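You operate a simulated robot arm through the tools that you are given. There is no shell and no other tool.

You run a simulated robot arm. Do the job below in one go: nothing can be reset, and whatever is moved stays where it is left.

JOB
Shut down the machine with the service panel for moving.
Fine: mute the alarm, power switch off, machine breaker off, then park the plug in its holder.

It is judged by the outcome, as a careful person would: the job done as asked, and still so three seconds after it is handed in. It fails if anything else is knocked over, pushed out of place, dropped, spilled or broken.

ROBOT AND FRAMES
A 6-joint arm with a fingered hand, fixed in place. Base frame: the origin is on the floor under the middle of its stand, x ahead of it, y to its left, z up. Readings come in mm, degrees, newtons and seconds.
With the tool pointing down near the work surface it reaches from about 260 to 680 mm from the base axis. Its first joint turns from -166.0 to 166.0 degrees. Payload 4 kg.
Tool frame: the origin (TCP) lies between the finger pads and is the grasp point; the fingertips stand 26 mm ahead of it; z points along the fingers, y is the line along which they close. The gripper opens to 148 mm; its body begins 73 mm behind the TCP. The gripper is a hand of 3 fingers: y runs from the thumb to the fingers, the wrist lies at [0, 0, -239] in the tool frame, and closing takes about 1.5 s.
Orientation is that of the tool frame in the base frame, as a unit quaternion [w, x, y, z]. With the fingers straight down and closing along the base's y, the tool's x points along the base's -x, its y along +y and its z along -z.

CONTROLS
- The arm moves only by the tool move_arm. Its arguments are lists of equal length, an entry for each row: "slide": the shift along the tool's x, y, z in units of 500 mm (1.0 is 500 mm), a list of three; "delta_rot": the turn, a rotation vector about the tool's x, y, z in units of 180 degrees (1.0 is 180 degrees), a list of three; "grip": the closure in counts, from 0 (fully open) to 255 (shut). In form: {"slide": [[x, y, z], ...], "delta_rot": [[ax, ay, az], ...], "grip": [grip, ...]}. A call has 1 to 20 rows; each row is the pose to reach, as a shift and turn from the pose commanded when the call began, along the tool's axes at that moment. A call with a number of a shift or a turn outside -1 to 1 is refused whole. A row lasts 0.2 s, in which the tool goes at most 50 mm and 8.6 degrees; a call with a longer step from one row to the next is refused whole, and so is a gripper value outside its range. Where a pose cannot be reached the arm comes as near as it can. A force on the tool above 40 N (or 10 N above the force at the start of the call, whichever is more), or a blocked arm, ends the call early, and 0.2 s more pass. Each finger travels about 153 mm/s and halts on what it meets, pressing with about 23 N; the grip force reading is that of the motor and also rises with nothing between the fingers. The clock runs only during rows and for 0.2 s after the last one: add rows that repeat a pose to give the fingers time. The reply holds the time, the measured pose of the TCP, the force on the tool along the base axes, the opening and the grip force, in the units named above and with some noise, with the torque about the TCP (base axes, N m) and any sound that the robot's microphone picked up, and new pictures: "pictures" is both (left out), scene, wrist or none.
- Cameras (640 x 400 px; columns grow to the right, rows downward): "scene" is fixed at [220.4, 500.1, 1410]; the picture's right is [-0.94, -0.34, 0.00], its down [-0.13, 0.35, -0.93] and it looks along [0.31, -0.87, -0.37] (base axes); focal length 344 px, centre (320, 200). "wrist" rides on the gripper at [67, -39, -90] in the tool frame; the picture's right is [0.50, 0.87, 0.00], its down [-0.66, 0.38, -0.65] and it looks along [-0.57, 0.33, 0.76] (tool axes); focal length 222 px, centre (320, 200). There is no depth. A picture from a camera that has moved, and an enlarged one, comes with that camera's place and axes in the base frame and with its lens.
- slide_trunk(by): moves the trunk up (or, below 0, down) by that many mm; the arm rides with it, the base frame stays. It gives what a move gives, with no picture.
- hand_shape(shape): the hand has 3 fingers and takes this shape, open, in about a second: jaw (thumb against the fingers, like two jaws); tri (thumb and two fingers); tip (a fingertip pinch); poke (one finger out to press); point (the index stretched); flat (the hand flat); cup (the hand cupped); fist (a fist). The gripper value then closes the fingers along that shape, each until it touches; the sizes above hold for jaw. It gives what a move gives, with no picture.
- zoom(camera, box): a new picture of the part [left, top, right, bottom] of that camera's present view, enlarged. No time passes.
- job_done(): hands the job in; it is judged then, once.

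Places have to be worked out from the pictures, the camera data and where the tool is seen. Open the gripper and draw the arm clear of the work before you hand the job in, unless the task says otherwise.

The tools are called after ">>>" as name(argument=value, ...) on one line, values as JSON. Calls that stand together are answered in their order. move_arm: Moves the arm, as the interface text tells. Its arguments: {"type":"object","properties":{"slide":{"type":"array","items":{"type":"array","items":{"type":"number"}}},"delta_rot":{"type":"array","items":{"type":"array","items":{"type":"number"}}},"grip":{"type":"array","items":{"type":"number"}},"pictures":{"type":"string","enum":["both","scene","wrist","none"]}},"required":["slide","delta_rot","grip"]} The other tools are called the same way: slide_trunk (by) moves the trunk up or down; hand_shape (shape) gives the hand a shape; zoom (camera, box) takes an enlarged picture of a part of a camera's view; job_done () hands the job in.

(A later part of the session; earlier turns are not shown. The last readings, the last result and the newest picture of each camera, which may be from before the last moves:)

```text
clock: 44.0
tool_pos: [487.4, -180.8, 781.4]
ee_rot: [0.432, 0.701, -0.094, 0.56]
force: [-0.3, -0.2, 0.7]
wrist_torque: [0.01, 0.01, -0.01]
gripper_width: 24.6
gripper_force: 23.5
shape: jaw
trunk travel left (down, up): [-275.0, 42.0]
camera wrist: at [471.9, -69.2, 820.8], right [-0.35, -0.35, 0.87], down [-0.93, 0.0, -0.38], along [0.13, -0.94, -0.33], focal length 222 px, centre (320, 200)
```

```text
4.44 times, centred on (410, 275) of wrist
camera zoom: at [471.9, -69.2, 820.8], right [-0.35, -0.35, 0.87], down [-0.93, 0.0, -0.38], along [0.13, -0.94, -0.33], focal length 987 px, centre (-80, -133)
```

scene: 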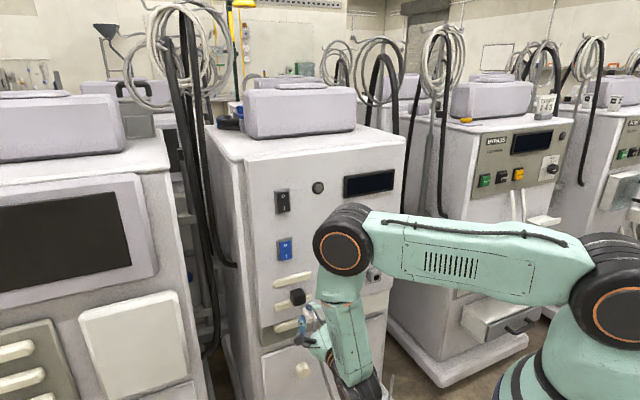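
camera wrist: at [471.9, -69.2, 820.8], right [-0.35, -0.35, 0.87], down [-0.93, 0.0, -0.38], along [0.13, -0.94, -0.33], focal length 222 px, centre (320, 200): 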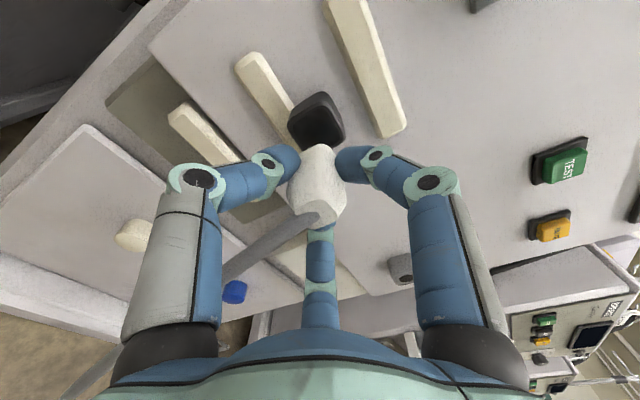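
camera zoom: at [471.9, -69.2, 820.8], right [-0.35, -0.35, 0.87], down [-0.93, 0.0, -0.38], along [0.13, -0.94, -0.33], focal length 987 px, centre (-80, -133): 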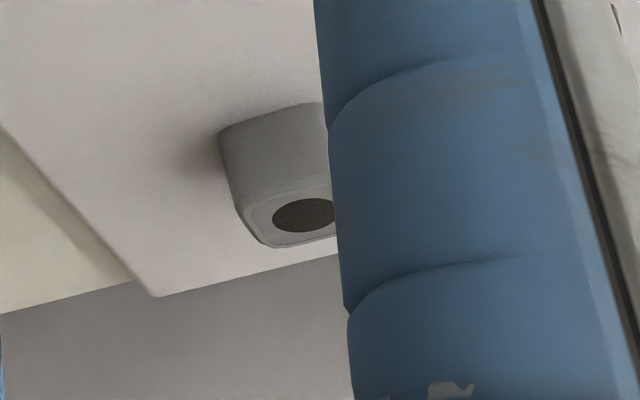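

The plug and its pins are fully out, with pins about 20 mm long. Pin tips are now near depth 525, against 549 for both the socket and holder faces. The holder hole lies about 253 mm to the right at the same height (z≈782), so I carry the plug right in two slow halves, keeping this clearance, starting with 120 mm.

>>> move_arm(slide=[[-0.02, 0.0346, 0.0], [-0.04, 0.0693, 0.0], [-0.06, 0.1039, 0.005], [-0.08, 0.1386, 0.01], [-0.1, 0.1732, 0.014], [-0.12, 0.2078, 0.014], [-0.12, 0.2078, 0.014]], delta_rot=[[0, 0, 0], [0, 0, 0], [0, 0, 0], [0, 0, 0], [0, 0, 0], [0, 0, 0], [0, 0, 0]], grip=[255, 255, 255, 255, 255, 255, 255])

>>> zoom(camera="wrist", box=[240, 60, 480, 280])

>>> zoom(camera="scene", box=[270, 250, 410, 350])

```text
clock: 45.6
tool_pos: [406.8, -268.1, 781.0]
ee_rot: [0.43, 0.701, -0.094, 0.561]
force: [0.9, 0.5, 0.0]
wrist_torque: [-0.03, 0.02, -0.01]
gripper_width: 24.4
gripper_force: 23.2
shape: jaw
trunk travel left (down, up): [-275.0, 42.0]
camera wrist: at [390.7, -157.0, 820.2], right [-0.35, -0.35, 0.87], down [-0.93, 0.0, -0.38], along [0.13, -0.94, -0.33], focal length 222 px, centre (320, 200)
```

scene: 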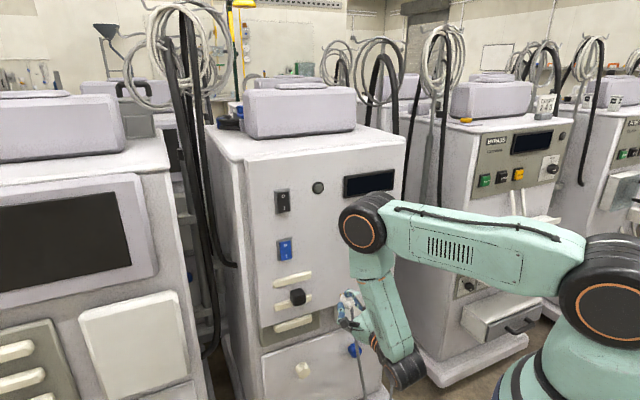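
wrist: 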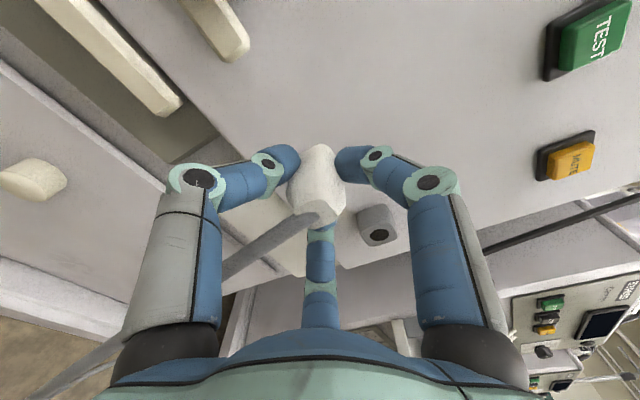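

```text
1.82 times, centred on (360, 170) of wrist
camera zoom: at [390.7, -157.0, 820.2], right [-0.35, -0.35, 0.87], down [-0.93, 0.0, -0.38], along [0.13, -0.94, -0.33], focal length 404 px, centre (247, 254)
```

zoom: 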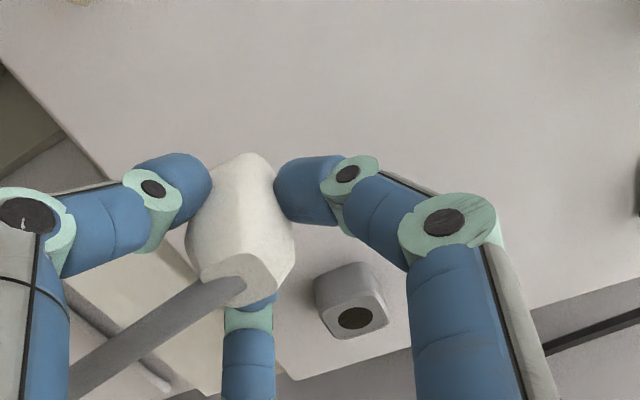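

```text
4.00 times, centred on (340, 300) of scene
camera zoom: at [220.4, 500.1, 1410.0], right [-0.94, -0.34, 0.0], down [-0.13, 0.35, -0.93], along [0.31, -0.87, -0.37], focal length 1376 px, centre (240, -200)
```

zoom: 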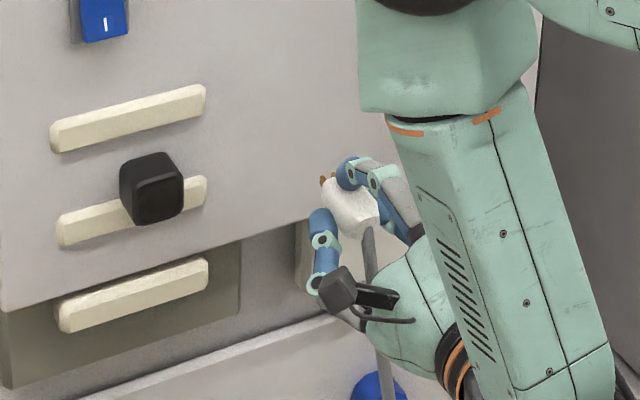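

Two brass pins are now visible at the front of the plug. I zoom in on them, and on the holder hole for its exact position.

>>> zoom(camera="scene", box=[340, 280, 380, 310])

>>> zoom(camera="wrist", box=[340, 190, 420, 260])

```text
13.33 times, centred on (360, 295) of scene
camera zoom: at [220.4, 500.1, 1410.0], right [-0.94, -0.34, 0.0], down [-0.13, 0.35, -0.93], along [0.31, -0.87, -0.37], focal length 4585 px, centre (-213, -1067)
```

zoom: 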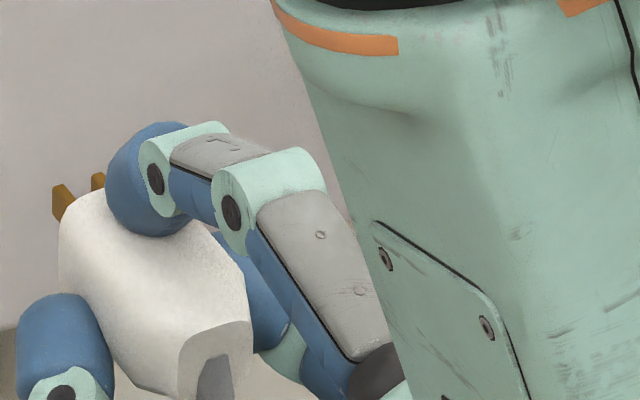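

```text
5.71 times, centred on (380, 225) of wrist
camera zoom: at [390.7, -157.0, 820.2], right [-0.35, -0.35, 0.87], down [-0.93, 0.0, -0.38], along [0.13, -0.94, -0.33], focal length 1269 px, centre (-23, 57)
```

zoom: 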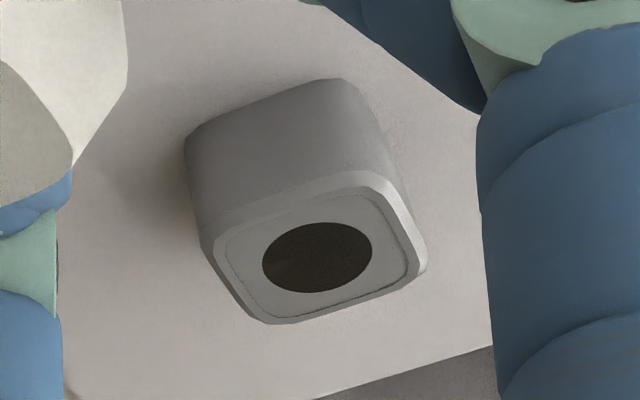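

The holder hole triangulates to coordinate 34.5, z≈782, face depth ≈548.5, diameter about 21 mm; the two blades are only about 10 mm apart, so they fit. I carry the plug another 132 mm right to line it up, keeping the same depth.

>>> move_arm(slide=[[-0.02, 0.0346, 0.0], [-0.04, 0.0693, 0.0], [-0.06, 0.1039, 0.0], [-0.08, 0.1386, 0.0], [-0.1, 0.1732, 0.0], [-0.12, 0.2078, 0.0], [-0.131, 0.2292, 0.0], [-0.131, 0.2292, 0.0]], delta_rot=[[0, 0, 0], [0, 0, 0], [0, 0, 0], [0, 0, 0], [0, 0, 0], [0, 0, 0], [0, 0, 0], [0, 0, 0]], grip=[255, 255, 255, 255, 255, 255, 255, 255])

>>> zoom(camera="wrist", box=[240, 60, 400, 180])

>>> zoom(camera="scene", box=[340, 250, 420, 310])

```text
clock: 47.4
tool_pos: [317.9, -364.9, 779.9]
ee_rot: [0.429, 0.703, -0.094, 0.559]
force: [0.2, 0.0, 1.4]
wrist_torque: [0.0, 0.01, 0.02]
gripper_width: 24.7
gripper_force: 22.9
shape: jaw
out of reach, approached as far as the arm can: row 7, 8
trunk travel left (down, up): [-275.0, 42.0]
camera wrist: at [302.1, -254.2, 819.7], right [-0.35, -0.36, 0.87], down [-0.93, 0.0, -0.38], along [0.13, -0.93, -0.33], focal length 222 px, centre (320, 200)
```

scene: 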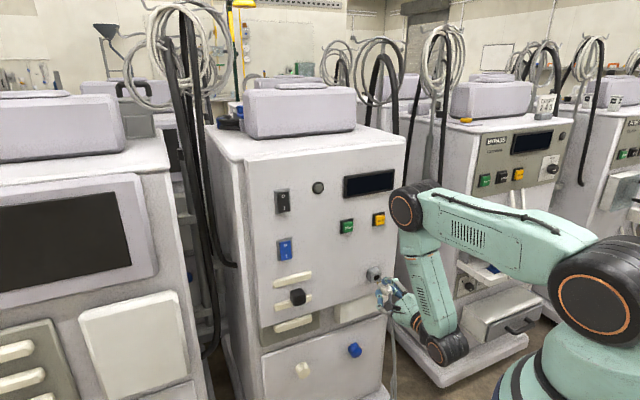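
wrist: 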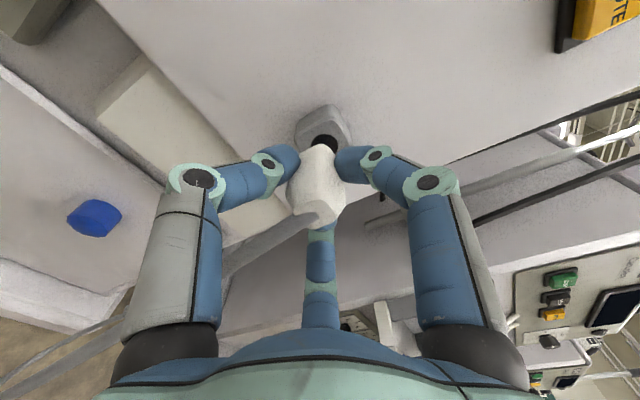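

```text
3.33 times, centred on (320, 120) of wrist
camera zoom: at [302.1, -254.2, 819.7], right [-0.35, -0.36, 0.87], down [-0.93, 0.0, -0.38], along [0.13, -0.93, -0.33], focal length 740 px, centre (320, 467)
```

zoom: 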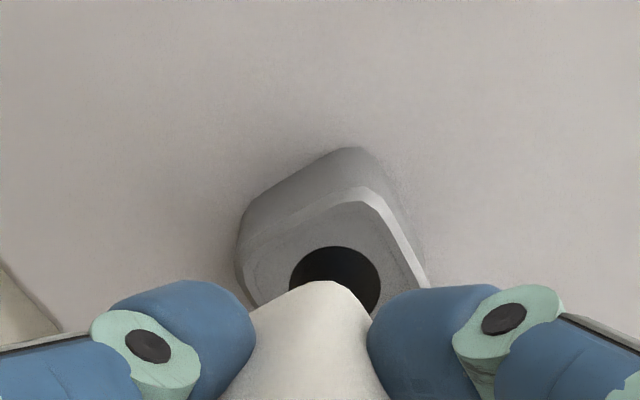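

```text
6.67 times, centred on (380, 280) of scene
camera zoom: at [220.4, 500.1, 1410.0], right [-0.94, -0.34, 0.0], down [-0.13, 0.35, -0.93], along [0.31, -0.87, -0.37], focal length 2292 px, centre (-80, -333)
```

zoom: 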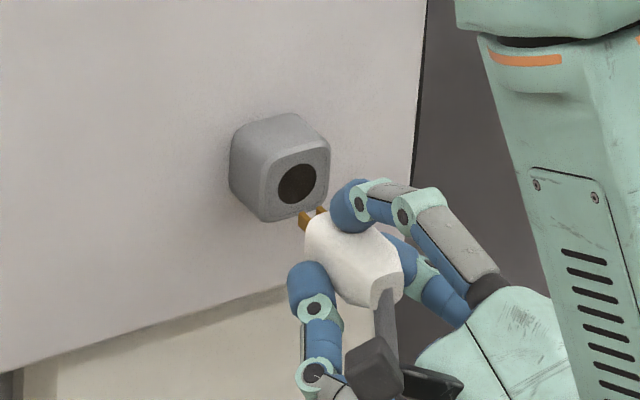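

The arm is at the edge of its inner reach here, so it sits about 6 mm nearer the panel, but moving forward goes back into reach. The pins are just in front of and below the hole in the scene view; I zoom in closely to measure their offset from the hole.

>>> zoom(camera="scene", box=[360, 262, 396, 289])

```text
14.81 times, centred on (378, 276) of scene
camera zoom: at [220.4, 500.1, 1410.0], right [-0.94, -0.34, 0.0], down [-0.13, 0.35, -0.93], along [0.31, -0.87, -0.37], focal length 5094 px, centre (-539, -918)
```

zoom: 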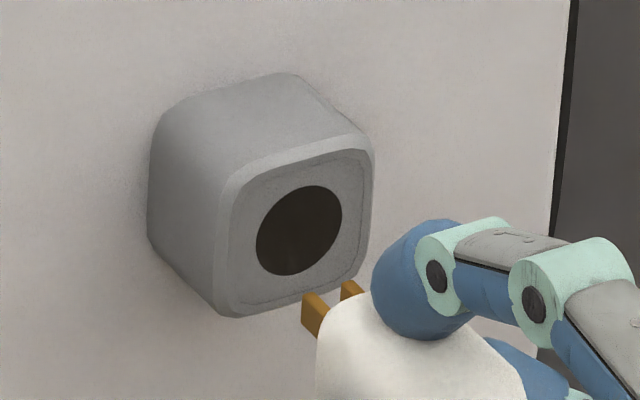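

Two blades 10 mm apart are clearly visible. Solving both views together, the pin tips are about 20 mm short of the holder face, some 5–6 mm left of and 3–4 mm below the hole centre. I correct right 5 mm and up 3 mm and go forward to leave about 8–10 mm, back inside the arm's reach.

>>> move_arm(slide=[[0.0001, 0.006, 0.012], [0.0002, 0.0117, 0.024], [0.0002, 0.0117, 0.032], [0.0002, 0.0117, 0.032]], delta_rot=[[0, 0, 0], [0, 0, 0], [0, 0, 0], [0, 0, 0]], grip=[255, 255, 255, 255])

>>> zoom(camera="scene", box=[360, 262, 396, 289])

>>> zoom(camera="wrist", box=[240, 60, 400, 180])

```text
clock: 48.4
tool_pos: [324.0, -379.4, 783.1]
ee_rot: [0.431, 0.701, -0.094, 0.56]
force: [-0.3, 0.0, 0.0]
wrist_torque: [0.01, -0.02, 0.01]
gripper_width: 24.3
gripper_force: 23.3
shape: jaw
trunk travel left (down, up): [-275.0, 42.0]
camera wrist: at [308.8, -268.8, 822.6], right [-0.35, -0.35, 0.87], down [-0.93, 0.0, -0.38], along [0.13, -0.94, -0.33], focal length 222 px, centre (320, 200)
```

scene: 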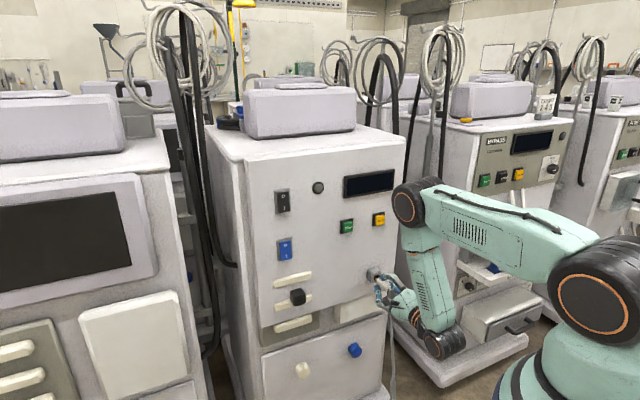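
wrist: 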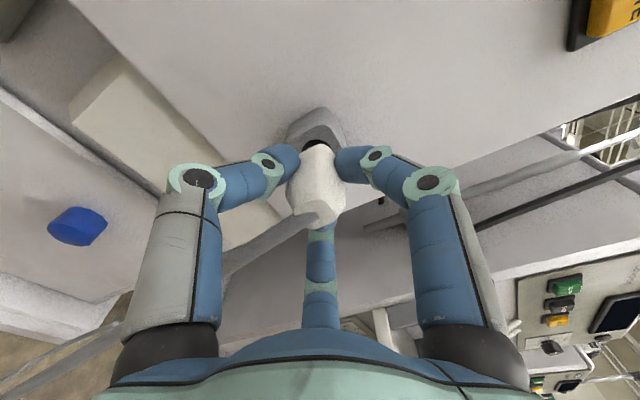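

```text
14.81 times, centred on (378, 276) of scene
camera zoom: at [220.4, 500.1, 1410.0], right [-0.94, -0.34, 0.0], down [-0.13, 0.35, -0.93], along [0.31, -0.87, -0.37], focal length 5094 px, centre (-539, -918)
```

zoom: 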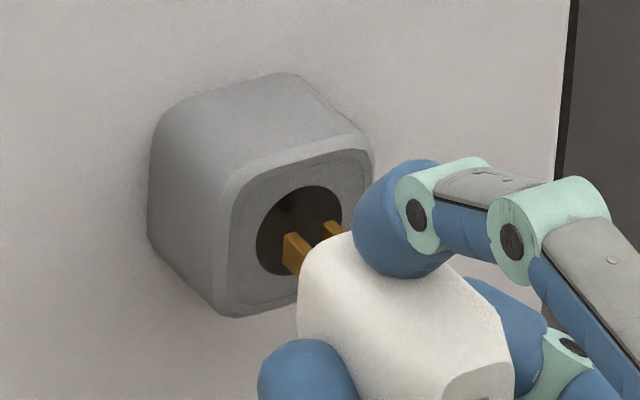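

```text
3.33 times, centred on (320, 120) of wrist
camera zoom: at [308.8, -268.8, 822.6], right [-0.35, -0.35, 0.87], down [-0.93, 0.0, -0.38], along [0.13, -0.94, -0.33], focal length 740 px, centre (320, 467)
```

zoom: 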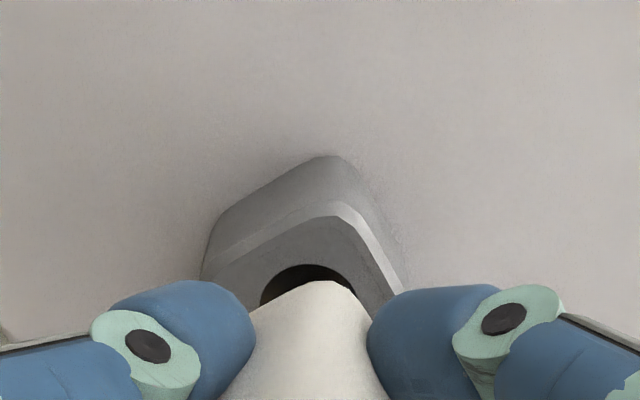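

The pins now sit right in front of the hole: with about 5 mm to go the residual offset works out under 1 mm, and the wrist view matches how the socket looked when aligned. I push in 10 mm slowly and check the force.

>>> move_arm(slide=[[0, 0, 0.005], [0, 0, 0.01], [0, 0, 0.015], [0, 0, 0.02]], delta_rot=[[0, 0, 0], [0, 0, 0], [0, 0, 0], [0, 0, 0]], grip=[255, 255, 255, 255])

>>> zoom(camera="scene", box=[360, 262, 396, 289])

>>> zoom(camera="wrist", box=[240, 60, 400, 180])

```text
clock: 49.4
tool_pos: [331.2, -387.2, 783.0]
ee_rot: [0.431, 0.701, -0.094, 0.56]
force: [-2.3, 0.2, -0.7]
wrist_torque: [0.01, 0.0, 0.0]
gripper_width: 24.2
gripper_force: 22.8
shape: jaw
trunk travel left (down, up): [-275.0, 42.0]
camera wrist: at [315.9, -275.7, 822.5], right [-0.35, -0.35, 0.87], down [-0.93, 0.0, -0.38], along [0.13, -0.94, -0.33], focal length 222 px, centre (320, 200)
```

scene: 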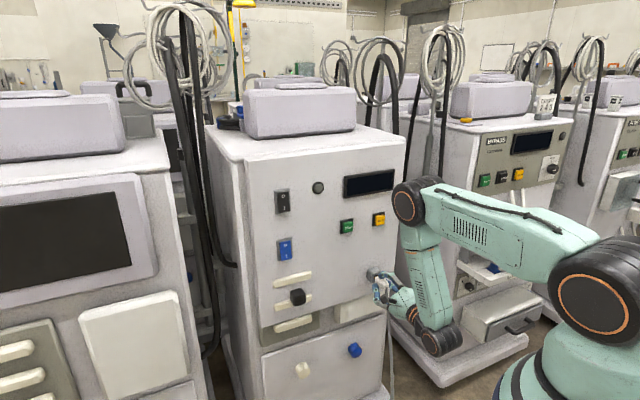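
wrist: 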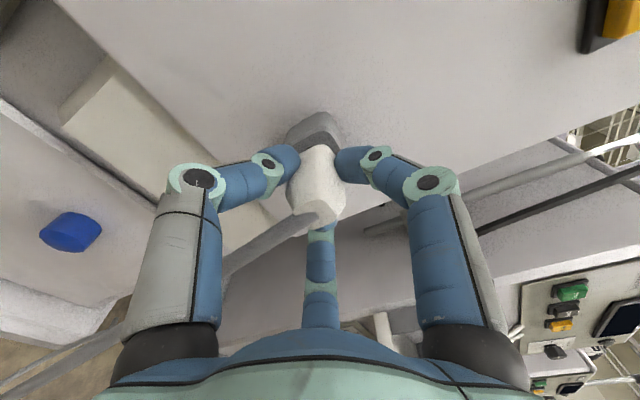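

```text
14.81 times, centred on (378, 276) of scene
camera zoom: at [220.4, 500.1, 1410.0], right [-0.94, -0.34, 0.0], down [-0.13, 0.35, -0.93], along [0.31, -0.87, -0.37], focal length 5094 px, centre (-539, -918)
```

zoom: 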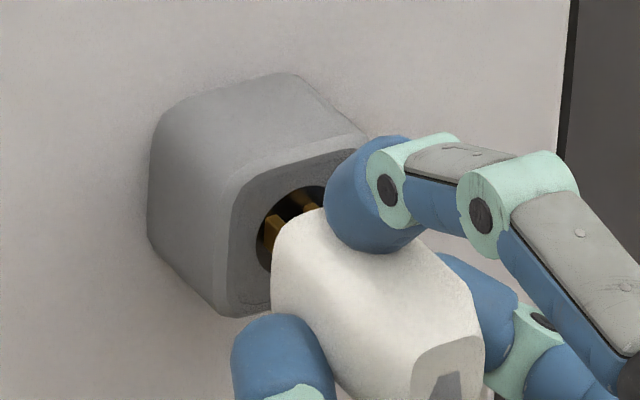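

```text
3.33 times, centred on (320, 120) of wrist
camera zoom: at [315.9, -275.7, 822.5], right [-0.35, -0.35, 0.87], down [-0.93, 0.0, -0.38], along [0.13, -0.94, -0.33], focal length 740 px, centre (320, 467)
```

zoom: 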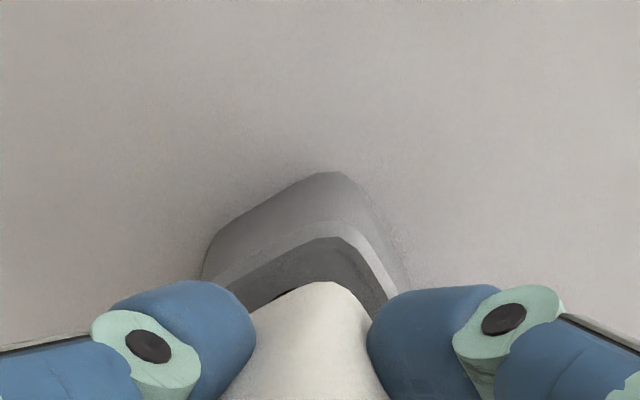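

The blades are inside the hole with only about 2 N of resistance. I push a further 9 mm in small steps towards the seated depth.

>>> move_arm(slide=[[0, 0, 0.004], [0, 0, 0.008], [0, 0, 0.012], [0, 0, 0.016]], delta_rot=[[0, 0, 0], [0, 0, 0], [0, 0, 0], [0, 0, 0]], grip=[255, 255, 255, 255])

>>> zoom(camera="scene", box=[360, 262, 396, 289])

>>> zoom(camera="wrist", box=[240, 60, 400, 180])

```text
clock: 50.4
tool_pos: [336.7, -392.5, 783.1]
ee_rot: [0.429, 0.702, -0.094, 0.56]
force: [-7.2, -1.7, -5.0]
wrist_torque: [0.11, 0.13, -0.17]
gripper_width: 24.5
gripper_force: 23.1
shape: jaw
trunk travel left (down, up): [-275.0, 42.0]
camera wrist: at [321.7, -281.6, 823.0], right [-0.35, -0.35, 0.87], down [-0.93, 0.0, -0.38], along [0.13, -0.94, -0.33], focal length 222 px, centre (320, 200)
```

scene: 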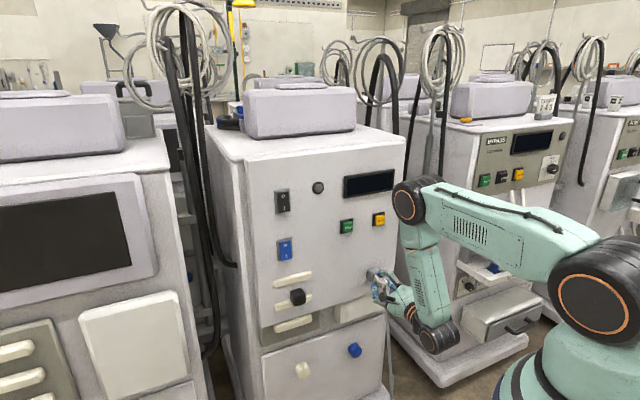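
wrist: 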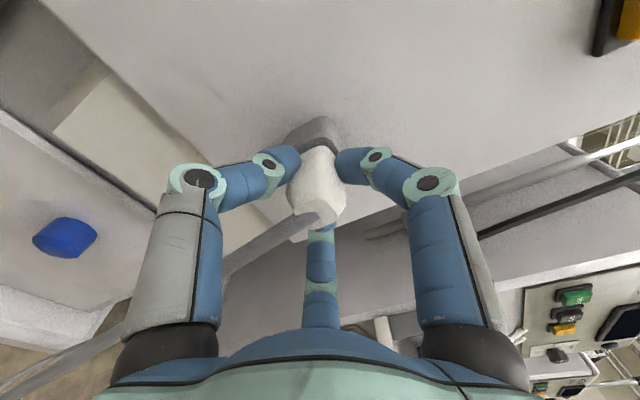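

```text
14.81 times, centred on (378, 276) of scene
camera zoom: at [220.4, 500.1, 1410.0], right [-0.94, -0.34, 0.0], down [-0.13, 0.35, -0.93], along [0.31, -0.87, -0.37], focal length 5094 px, centre (-539, -918)
```

zoom: 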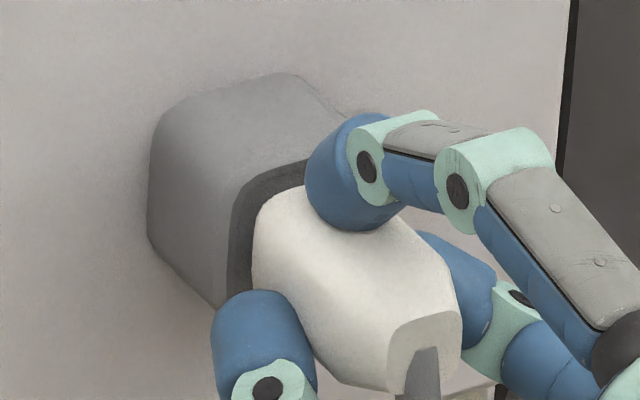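

```text
3.33 times, centred on (320, 120) of wrist
camera zoom: at [321.7, -281.6, 823.0], right [-0.35, -0.35, 0.87], down [-0.93, 0.0, -0.38], along [0.13, -0.94, -0.33], focal length 740 px, centre (320, 467)
```

zoom: 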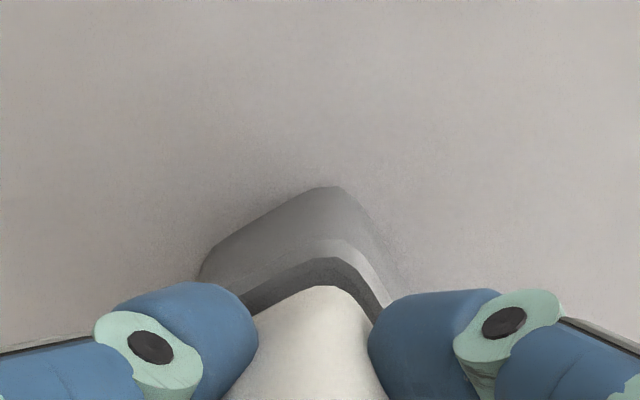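

The plug is within about 3 mm of the seated depth. A small side reaction (about 6 N to the right, 5 N down) means the plug sits slightly too far left and high. I ease it 1.5 mm right and 1 mm down, then push the last few millimetres.

>>> move_arm(slide=[[-0.0016, 0.0008, 0], [-0.0032, 0.0016, 0], [-0.0032, 0.0016, 0.003], [-0.0032, 0.0016, 0.006]], delta_rot=[[0, 0, 0], [0, 0, 0], [0, 0, 0], [0, 0, 0]], grip=[255, 255, 255, 255])

>>> zoom(camera="scene", box=[360, 262, 396, 289])

>>> zoom(camera="wrist", box=[240, 60, 400, 180])

```text
clock: 51.4
tool_pos: [338.5, -394.8, 781.5]
ee_rot: [0.43, 0.701, -0.094, 0.561]
force: [-7.4, 3.7, 1.3]
wrist_torque: [0.04, -0.03, -0.08]
gripper_width: 24.6
gripper_force: 22.9
shape: jaw
trunk travel left (down, up): [-275.0, 42.0]
camera wrist: at [322.7, -283.3, 822.0], right [-0.35, -0.35, 0.87], down [-0.93, 0.0, -0.38], along [0.13, -0.94, -0.33], focal length 222 px, centre (320, 200)
```

scene: 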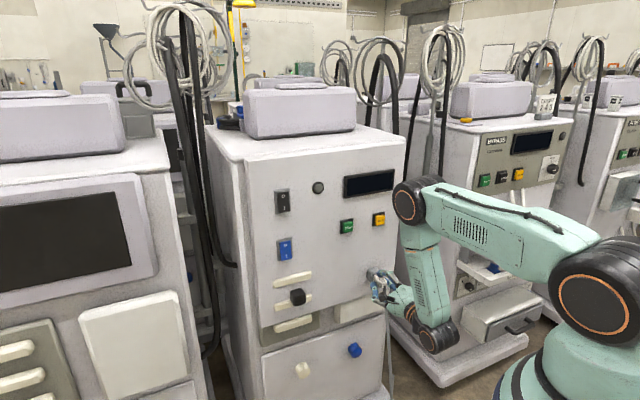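
wrist: 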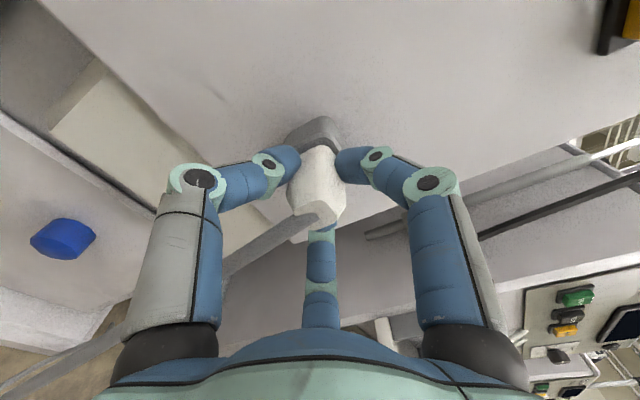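

```text
14.81 times, centred on (378, 276) of scene
camera zoom: at [220.4, 500.1, 1410.0], right [-0.94, -0.34, 0.0], down [-0.13, 0.35, -0.93], along [0.31, -0.87, -0.37], focal length 5094 px, centre (-539, -918)
```

zoom: 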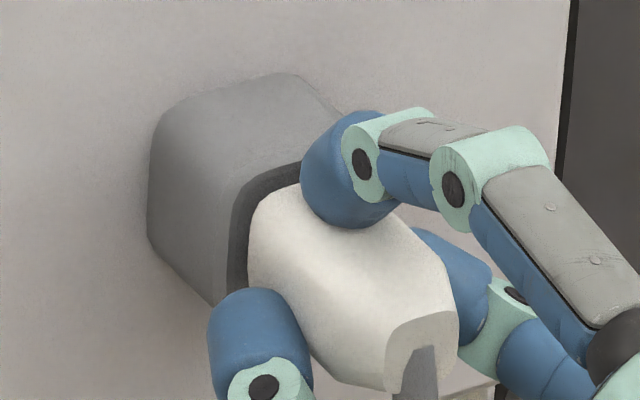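

```text
3.33 times, centred on (320, 120) of wrist
camera zoom: at [322.7, -283.3, 822.0], right [-0.35, -0.35, 0.87], down [-0.93, 0.0, -0.38], along [0.13, -0.94, -0.33], focal length 740 px, centre (320, 467)
```

zoom: 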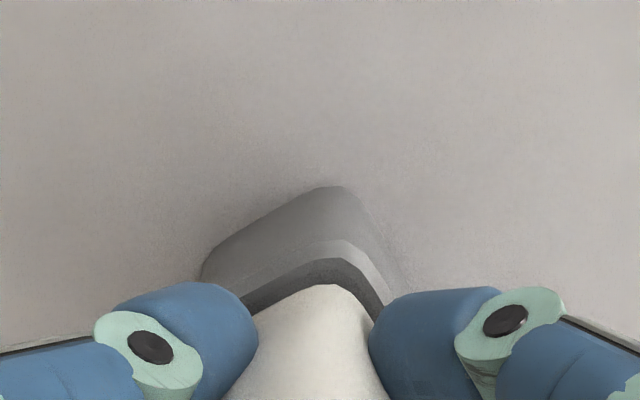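

Side forces have dropped and there is now about 8 N straight back, at the same depth as when the plug sat in the socket. I push 3 mm more to confirm it is fully seated.

>>> move_arm(slide=[[0, 0, 0.003], [0, 0, 0.006], [0, 0, 0.006]], delta_rot=[[0, 0, 0], [0, 0, 0], [0, 0, 0]], grip=[255, 255, 255])

>>> zoom(camera="scene", box=[360, 262, 396, 289])

>>> zoom(camera="wrist", box=[240, 60, 400, 180])

```text
clock: 52.2
tool_pos: [339.3, -395.3, 782.7]
ee_rot: [0.43, 0.701, -0.094, 0.561]
force: [-9.2, 11.8, -0.5]
wrist_torque: [0.07, 0.02, 0.03]
gripper_width: 24.5
gripper_force: 22.8
shape: jaw
trunk travel left (down, up): [-275.0, 42.0]
camera wrist: at [324.5, -285.8, 822.1], right [-0.35, -0.35, 0.87], down [-0.93, 0.0, -0.38], along [0.13, -0.94, -0.33], focal length 222 px, centre (320, 200)
```

scene: 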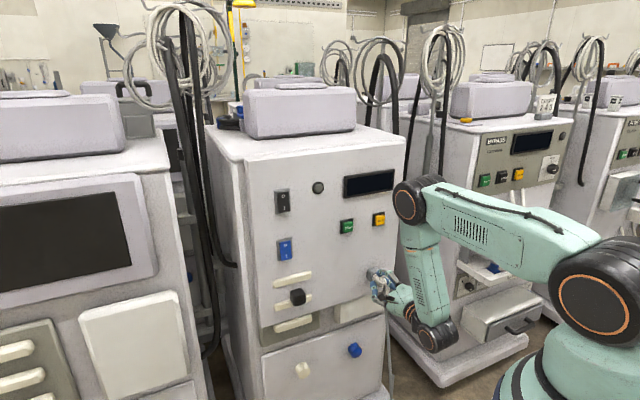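
wrist: 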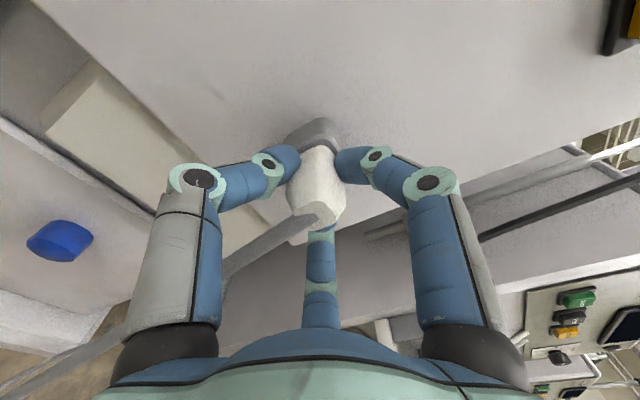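

```text
14.81 times, centred on (378, 276) of scene
camera zoom: at [220.4, 500.1, 1410.0], right [-0.94, -0.34, 0.0], down [-0.13, 0.35, -0.93], along [0.31, -0.87, -0.37], focal length 5094 px, centre (-539, -918)
```

zoom: 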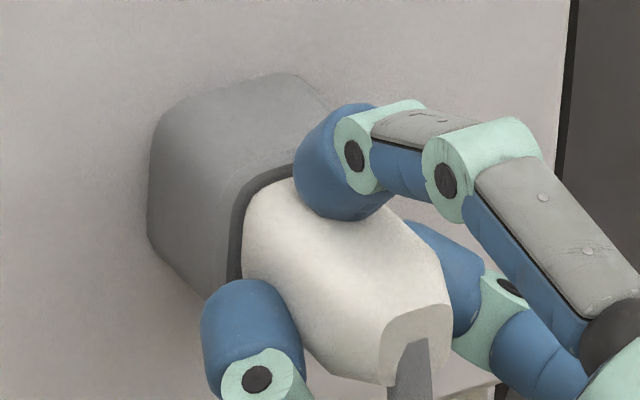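

```text
3.33 times, centred on (320, 120) of wrist
camera zoom: at [324.5, -285.8, 822.1], right [-0.35, -0.35, 0.87], down [-0.93, 0.0, -0.38], along [0.13, -0.94, -0.33], focal length 740 px, centre (320, 467)
```

zoom: 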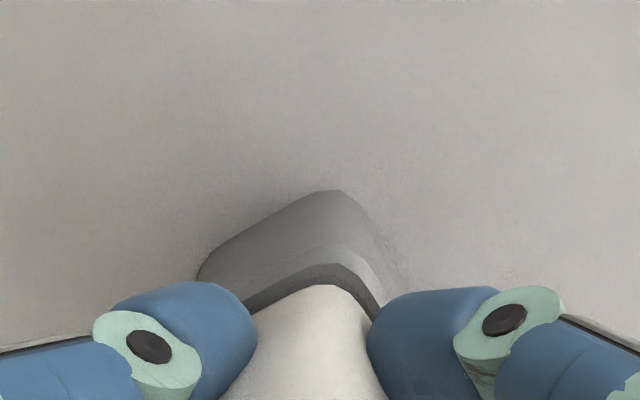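

It is still moving in with resistance rising smoothly to 15 N, and the gap to the holder face is narrowing. I push another 3 mm.

>>> move_arm(slide=[[0, 0, 0.003], [0, 0, 0.006], [0, 0, 0.006]], delta_rot=[[0, 0, 0], [0, 0, 0], [0, 0, 0]], grip=[255, 255, 255])

>>> zoom(camera="scene", box=[360, 262, 396, 289])

>>> zoom(camera="wrist", box=[240, 60, 400, 180])

```text
clock: 53.0
tool_pos: [340.4, -398.2, 782.8]
ee_rot: [0.432, 0.701, -0.094, 0.56]
force: [-22.1, 23.6, 0.1]
wrist_torque: [0.11, 0.03, 0.14]
gripper_width: 26.0
gripper_force: 23.2
shape: jaw
trunk travel left (down, up): [-275.0, 42.0]
camera wrist: at [325.2, -287.0, 822.3], right [-0.35, -0.35, 0.87], down [-0.93, 0.0, -0.38], along [0.13, -0.94, -0.33], focal length 222 px, centre (320, 200)
```

scene: 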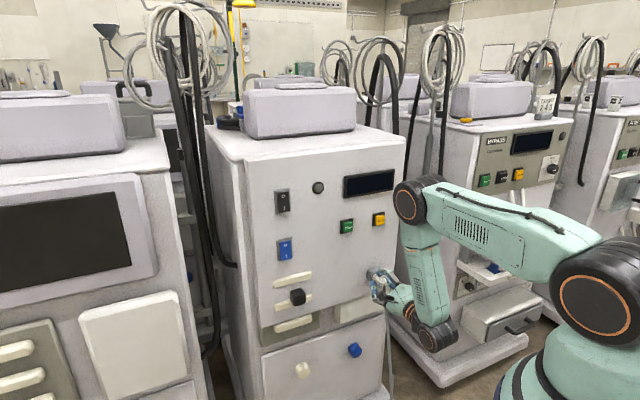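
wrist: 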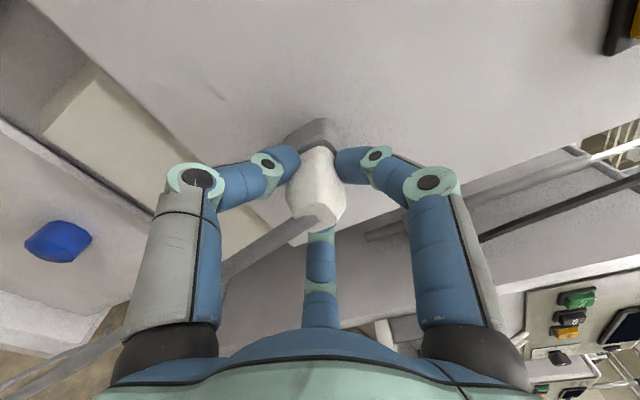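

```text
14.81 times, centred on (378, 276) of scene
camera zoom: at [220.4, 500.1, 1410.0], right [-0.94, -0.34, 0.0], down [-0.13, 0.35, -0.93], along [0.31, -0.87, -0.37], focal length 5094 px, centre (-539, -918)
```

zoom: 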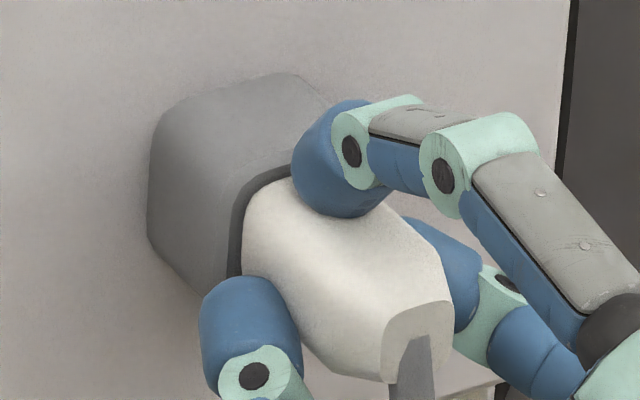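

```text
3.33 times, centred on (320, 120) of wrist
camera zoom: at [325.2, -287.0, 822.3], right [-0.35, -0.35, 0.87], down [-0.93, 0.0, -0.38], along [0.13, -0.94, -0.33], focal length 740 px, centre (320, 467)
```

zoom: 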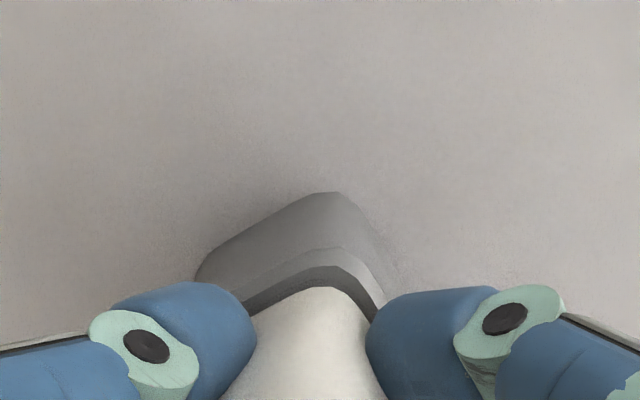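

At 32 N the plug no longer moved; the fingers only slipped slightly along it, so it is seated against the holder. I relieve the push by 3 mm, then open the fingers gradually to about half.

>>> move_arm(slide=[[0, 0, -0.003], [0, 0, -0.006], [0, 0, -0.006], [0, 0, -0.006], [0, 0, -0.006], [0, 0, -0.006], [0, 0, -0.006], [0, 0, -0.006]], delta_rot=[[0, 0, 0], [0, 0, 0], [0, 0, 0], [0, 0, 0], [0, 0, 0], [0, 0, 0], [0, 0, 0], [0, 0, 0]], grip=[255, 255, 230, 205, 180, 150, 120, 120])

>>> zoom(camera="scene", box=[350, 255, 400, 295])

>>> zoom(camera="wrist", box=[200, 80, 440, 260])

```text
clock: 54.8
tool_pos: [340.5, -397.9, 782.2]
ee_rot: [0.431, 0.701, -0.094, 0.56]
force: [0.7, 0.0, -0.2]
wrist_torque: [-0.02, -0.02, -0.03]
gripper_width: 77.5
gripper_force: 0.0
shape: jaw
trunk travel left (down, up): [-275.0, 42.0]
camera wrist: at [325.2, -287.4, 821.8], right [-0.35, -0.35, 0.87], down [-0.93, 0.0, -0.38], along [0.13, -0.94, -0.33], focal length 222 px, centre (320, 200)
```

scene: 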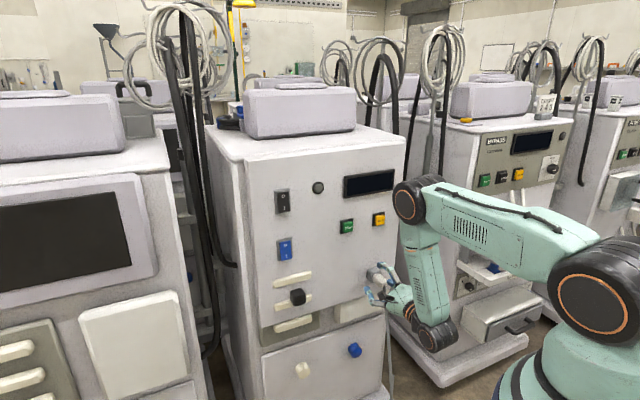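
wrist: 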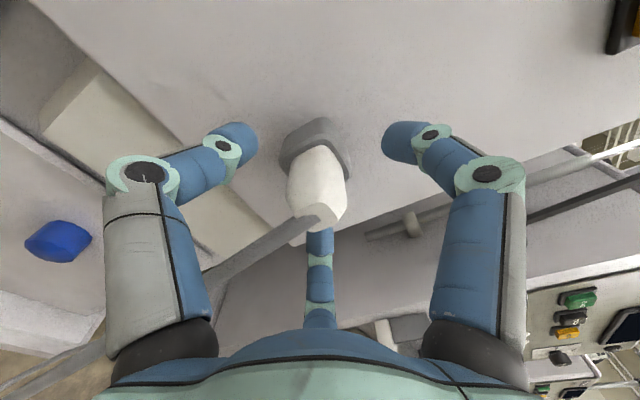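

```text
10.00 times, centred on (375, 275) of scene
camera zoom: at [220.4, 500.1, 1410.0], right [-0.94, -0.34, 0.0], down [-0.13, 0.35, -0.93], along [0.31, -0.87, -0.37], focal length 3439 px, centre (-230, -550)
```

zoom: 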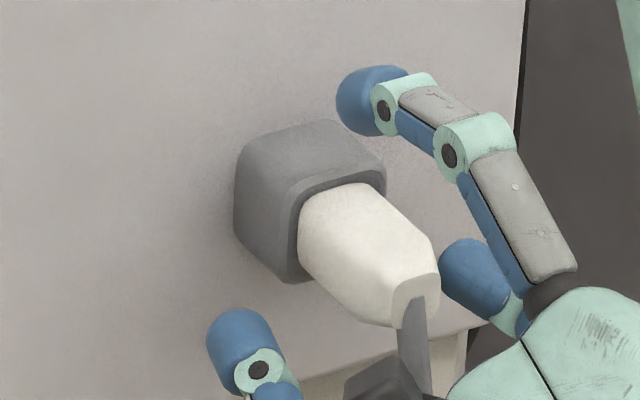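

```text
2.22 times, centred on (320, 170) of wrist
camera zoom: at [325.2, -287.4, 821.8], right [-0.35, -0.35, 0.87], down [-0.93, 0.0, -0.38], along [0.13, -0.94, -0.33], focal length 494 px, centre (320, 267)
```

zoom: 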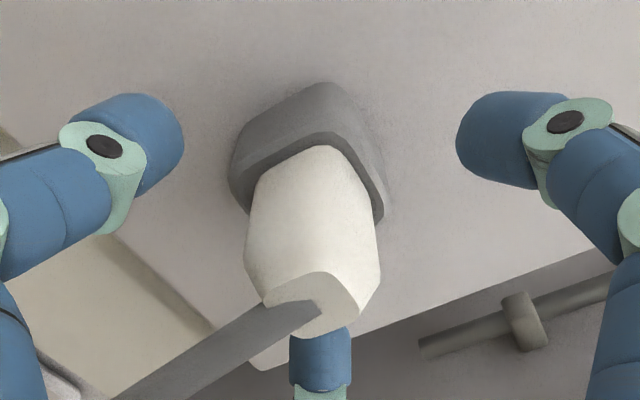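

The plug is released and sits flush and straight in the holder. I now retract straight back 36 mm (the furthest the arm allows at this spot) while opening a little more, watching that the plug and cord stay put.

>>> move_arm(slide=[[0, 0, -0.012], [0, 0, -0.026], [0, 0, -0.042], [0, 0, -0.058], [0, 0, -0.072], [0, 0, -0.072]], delta_rot=[[0, 0, 0], [0, 0, 0], [0, 0, 0], [0, 0, 0], [0, 0, 0], [0, 0, 0]], grip=[100, 80, 70, 70, 70, 70])

>>> zoom(camera="scene", box=[340, 245, 420, 345])

>>> zoom(camera="wrist", box=[160, 60, 480, 300])

```text
clock: 56.2
tool_pos: [314.4, -370.6, 780.7]
ee_rot: [0.431, 0.701, -0.095, 0.56]
force: [-0.2, 0.0, -0.9]
wrist_torque: [0.02, 0.0, 0.01]
gripper_width: 107.0
gripper_force: 0.0
shape: jaw
trunk travel left (down, up): [-275.0, 42.0]
camera wrist: at [299.4, -261.2, 820.9], right [-0.35, -0.35, 0.87], down [-0.93, 0.0, -0.38], along [0.13, -0.94, -0.33], focal length 222 px, centre (320, 200)
```

scene: 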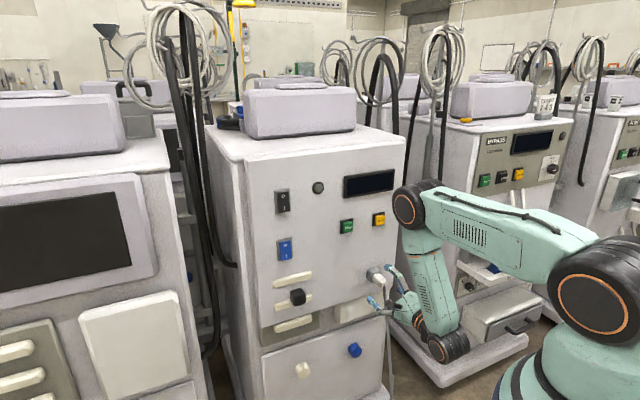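
wrist: 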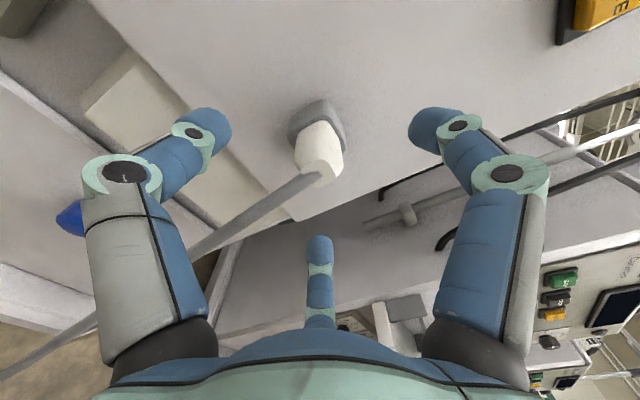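

```text
4.00 times, centred on (380, 295) of scene
camera zoom: at [220.4, 500.1, 1410.0], right [-0.94, -0.34, 0.0], down [-0.13, 0.35, -0.93], along [0.31, -0.87, -0.37], focal length 1376 px, centre (80, -180)
```

zoom: 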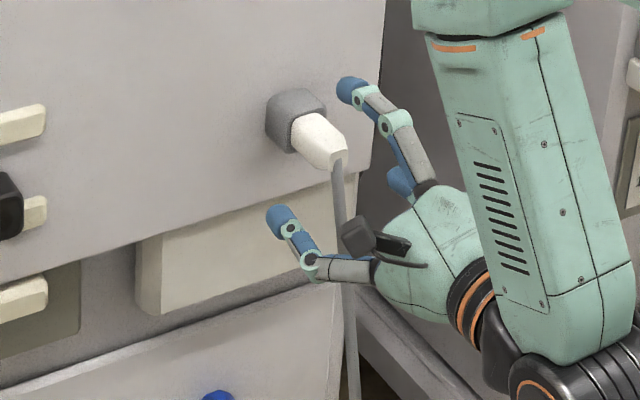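

```text
1.67 times, centred on (320, 180) of wrist
camera zoom: at [299.4, -261.2, 820.9], right [-0.35, -0.35, 0.87], down [-0.93, 0.0, -0.38], along [0.13, -0.94, -0.33], focal length 370 px, centre (320, 233)
```

zoom: 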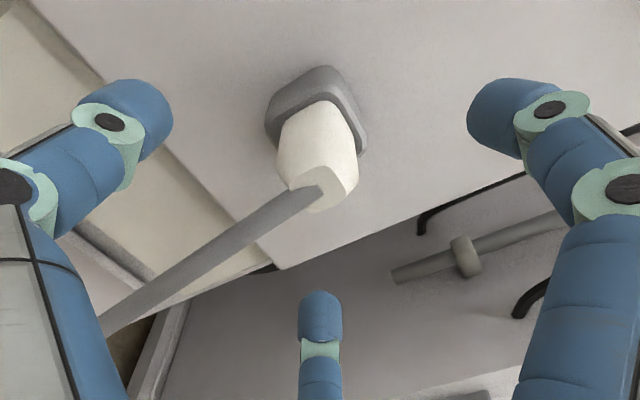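

The plug holds in the holder with the cord hanging freely between the fingers. I raise the hand 85 mm straight up so the lower fingers pass either side of the plug and clear it, then look.

>>> move_arm(slide=[[0.035, 0.02, 0], [0.07, 0.04, 0], [0.11, 0.063, 0], [0.147, 0.085, 0], [0.147, 0.085, 0]], delta_rot=[[0, 0, 0], [0, 0, 0], [0, 0, 0], [0, 0, 0], [0, 0, 0]], grip=[70, 70, 70, 70, 70])

>>> zoom(camera="scene", box=[340, 225, 420, 325])

```text
clock: 57.4
tool_pos: [314.5, -372.1, 868.2]
ee_rot: [0.43, 0.701, -0.093, 0.561]
force: [-0.6, -0.2, -0.3]
wrist_torque: [-0.02, -0.02, -0.02]
gripper_width: 107.0
gripper_force: 0.1
shape: jaw
trunk travel left (down, up): [-275.0, 42.0]
camera wrist: at [299.7, -262.0, 907.9], right [-0.35, -0.35, 0.87], down [-0.93, 0.0, -0.38], along [0.13, -0.94, -0.33], focal length 222 px, centre (320, 200)
```

scene: 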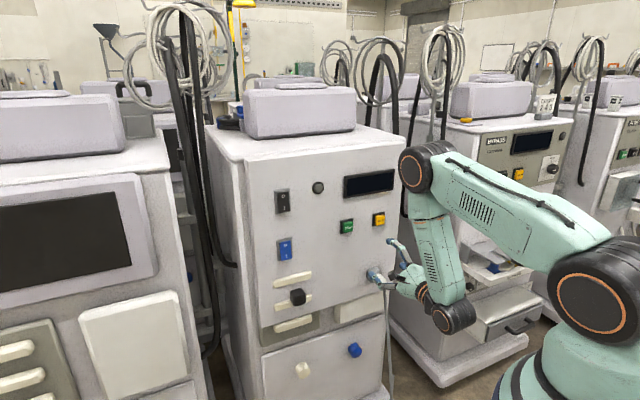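
wrist: 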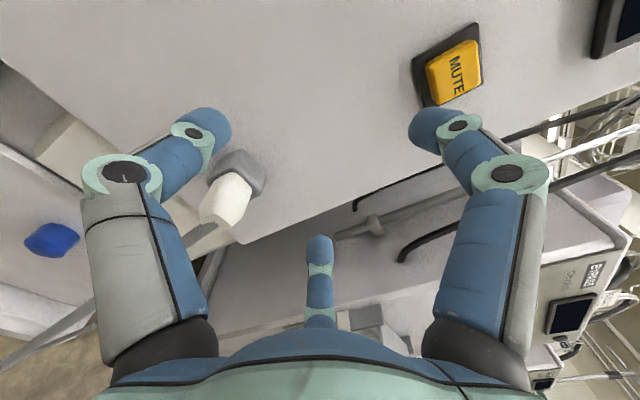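

```text
4.00 times, centred on (380, 275) of scene
camera zoom: at [220.4, 500.1, 1410.0], right [-0.94, -0.34, 0.0], down [-0.13, 0.35, -0.93], along [0.31, -0.87, -0.37], focal length 1376 px, centre (80, -100)
```

zoom: 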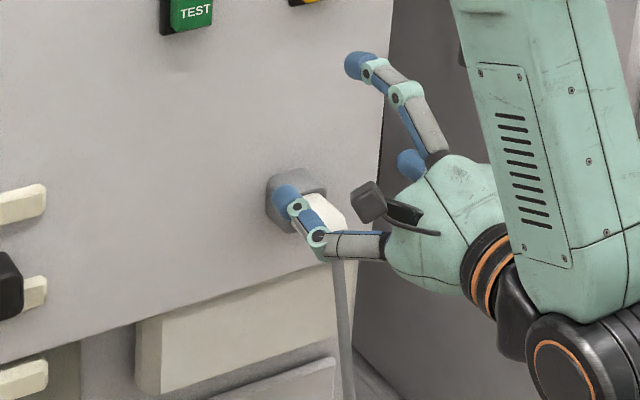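

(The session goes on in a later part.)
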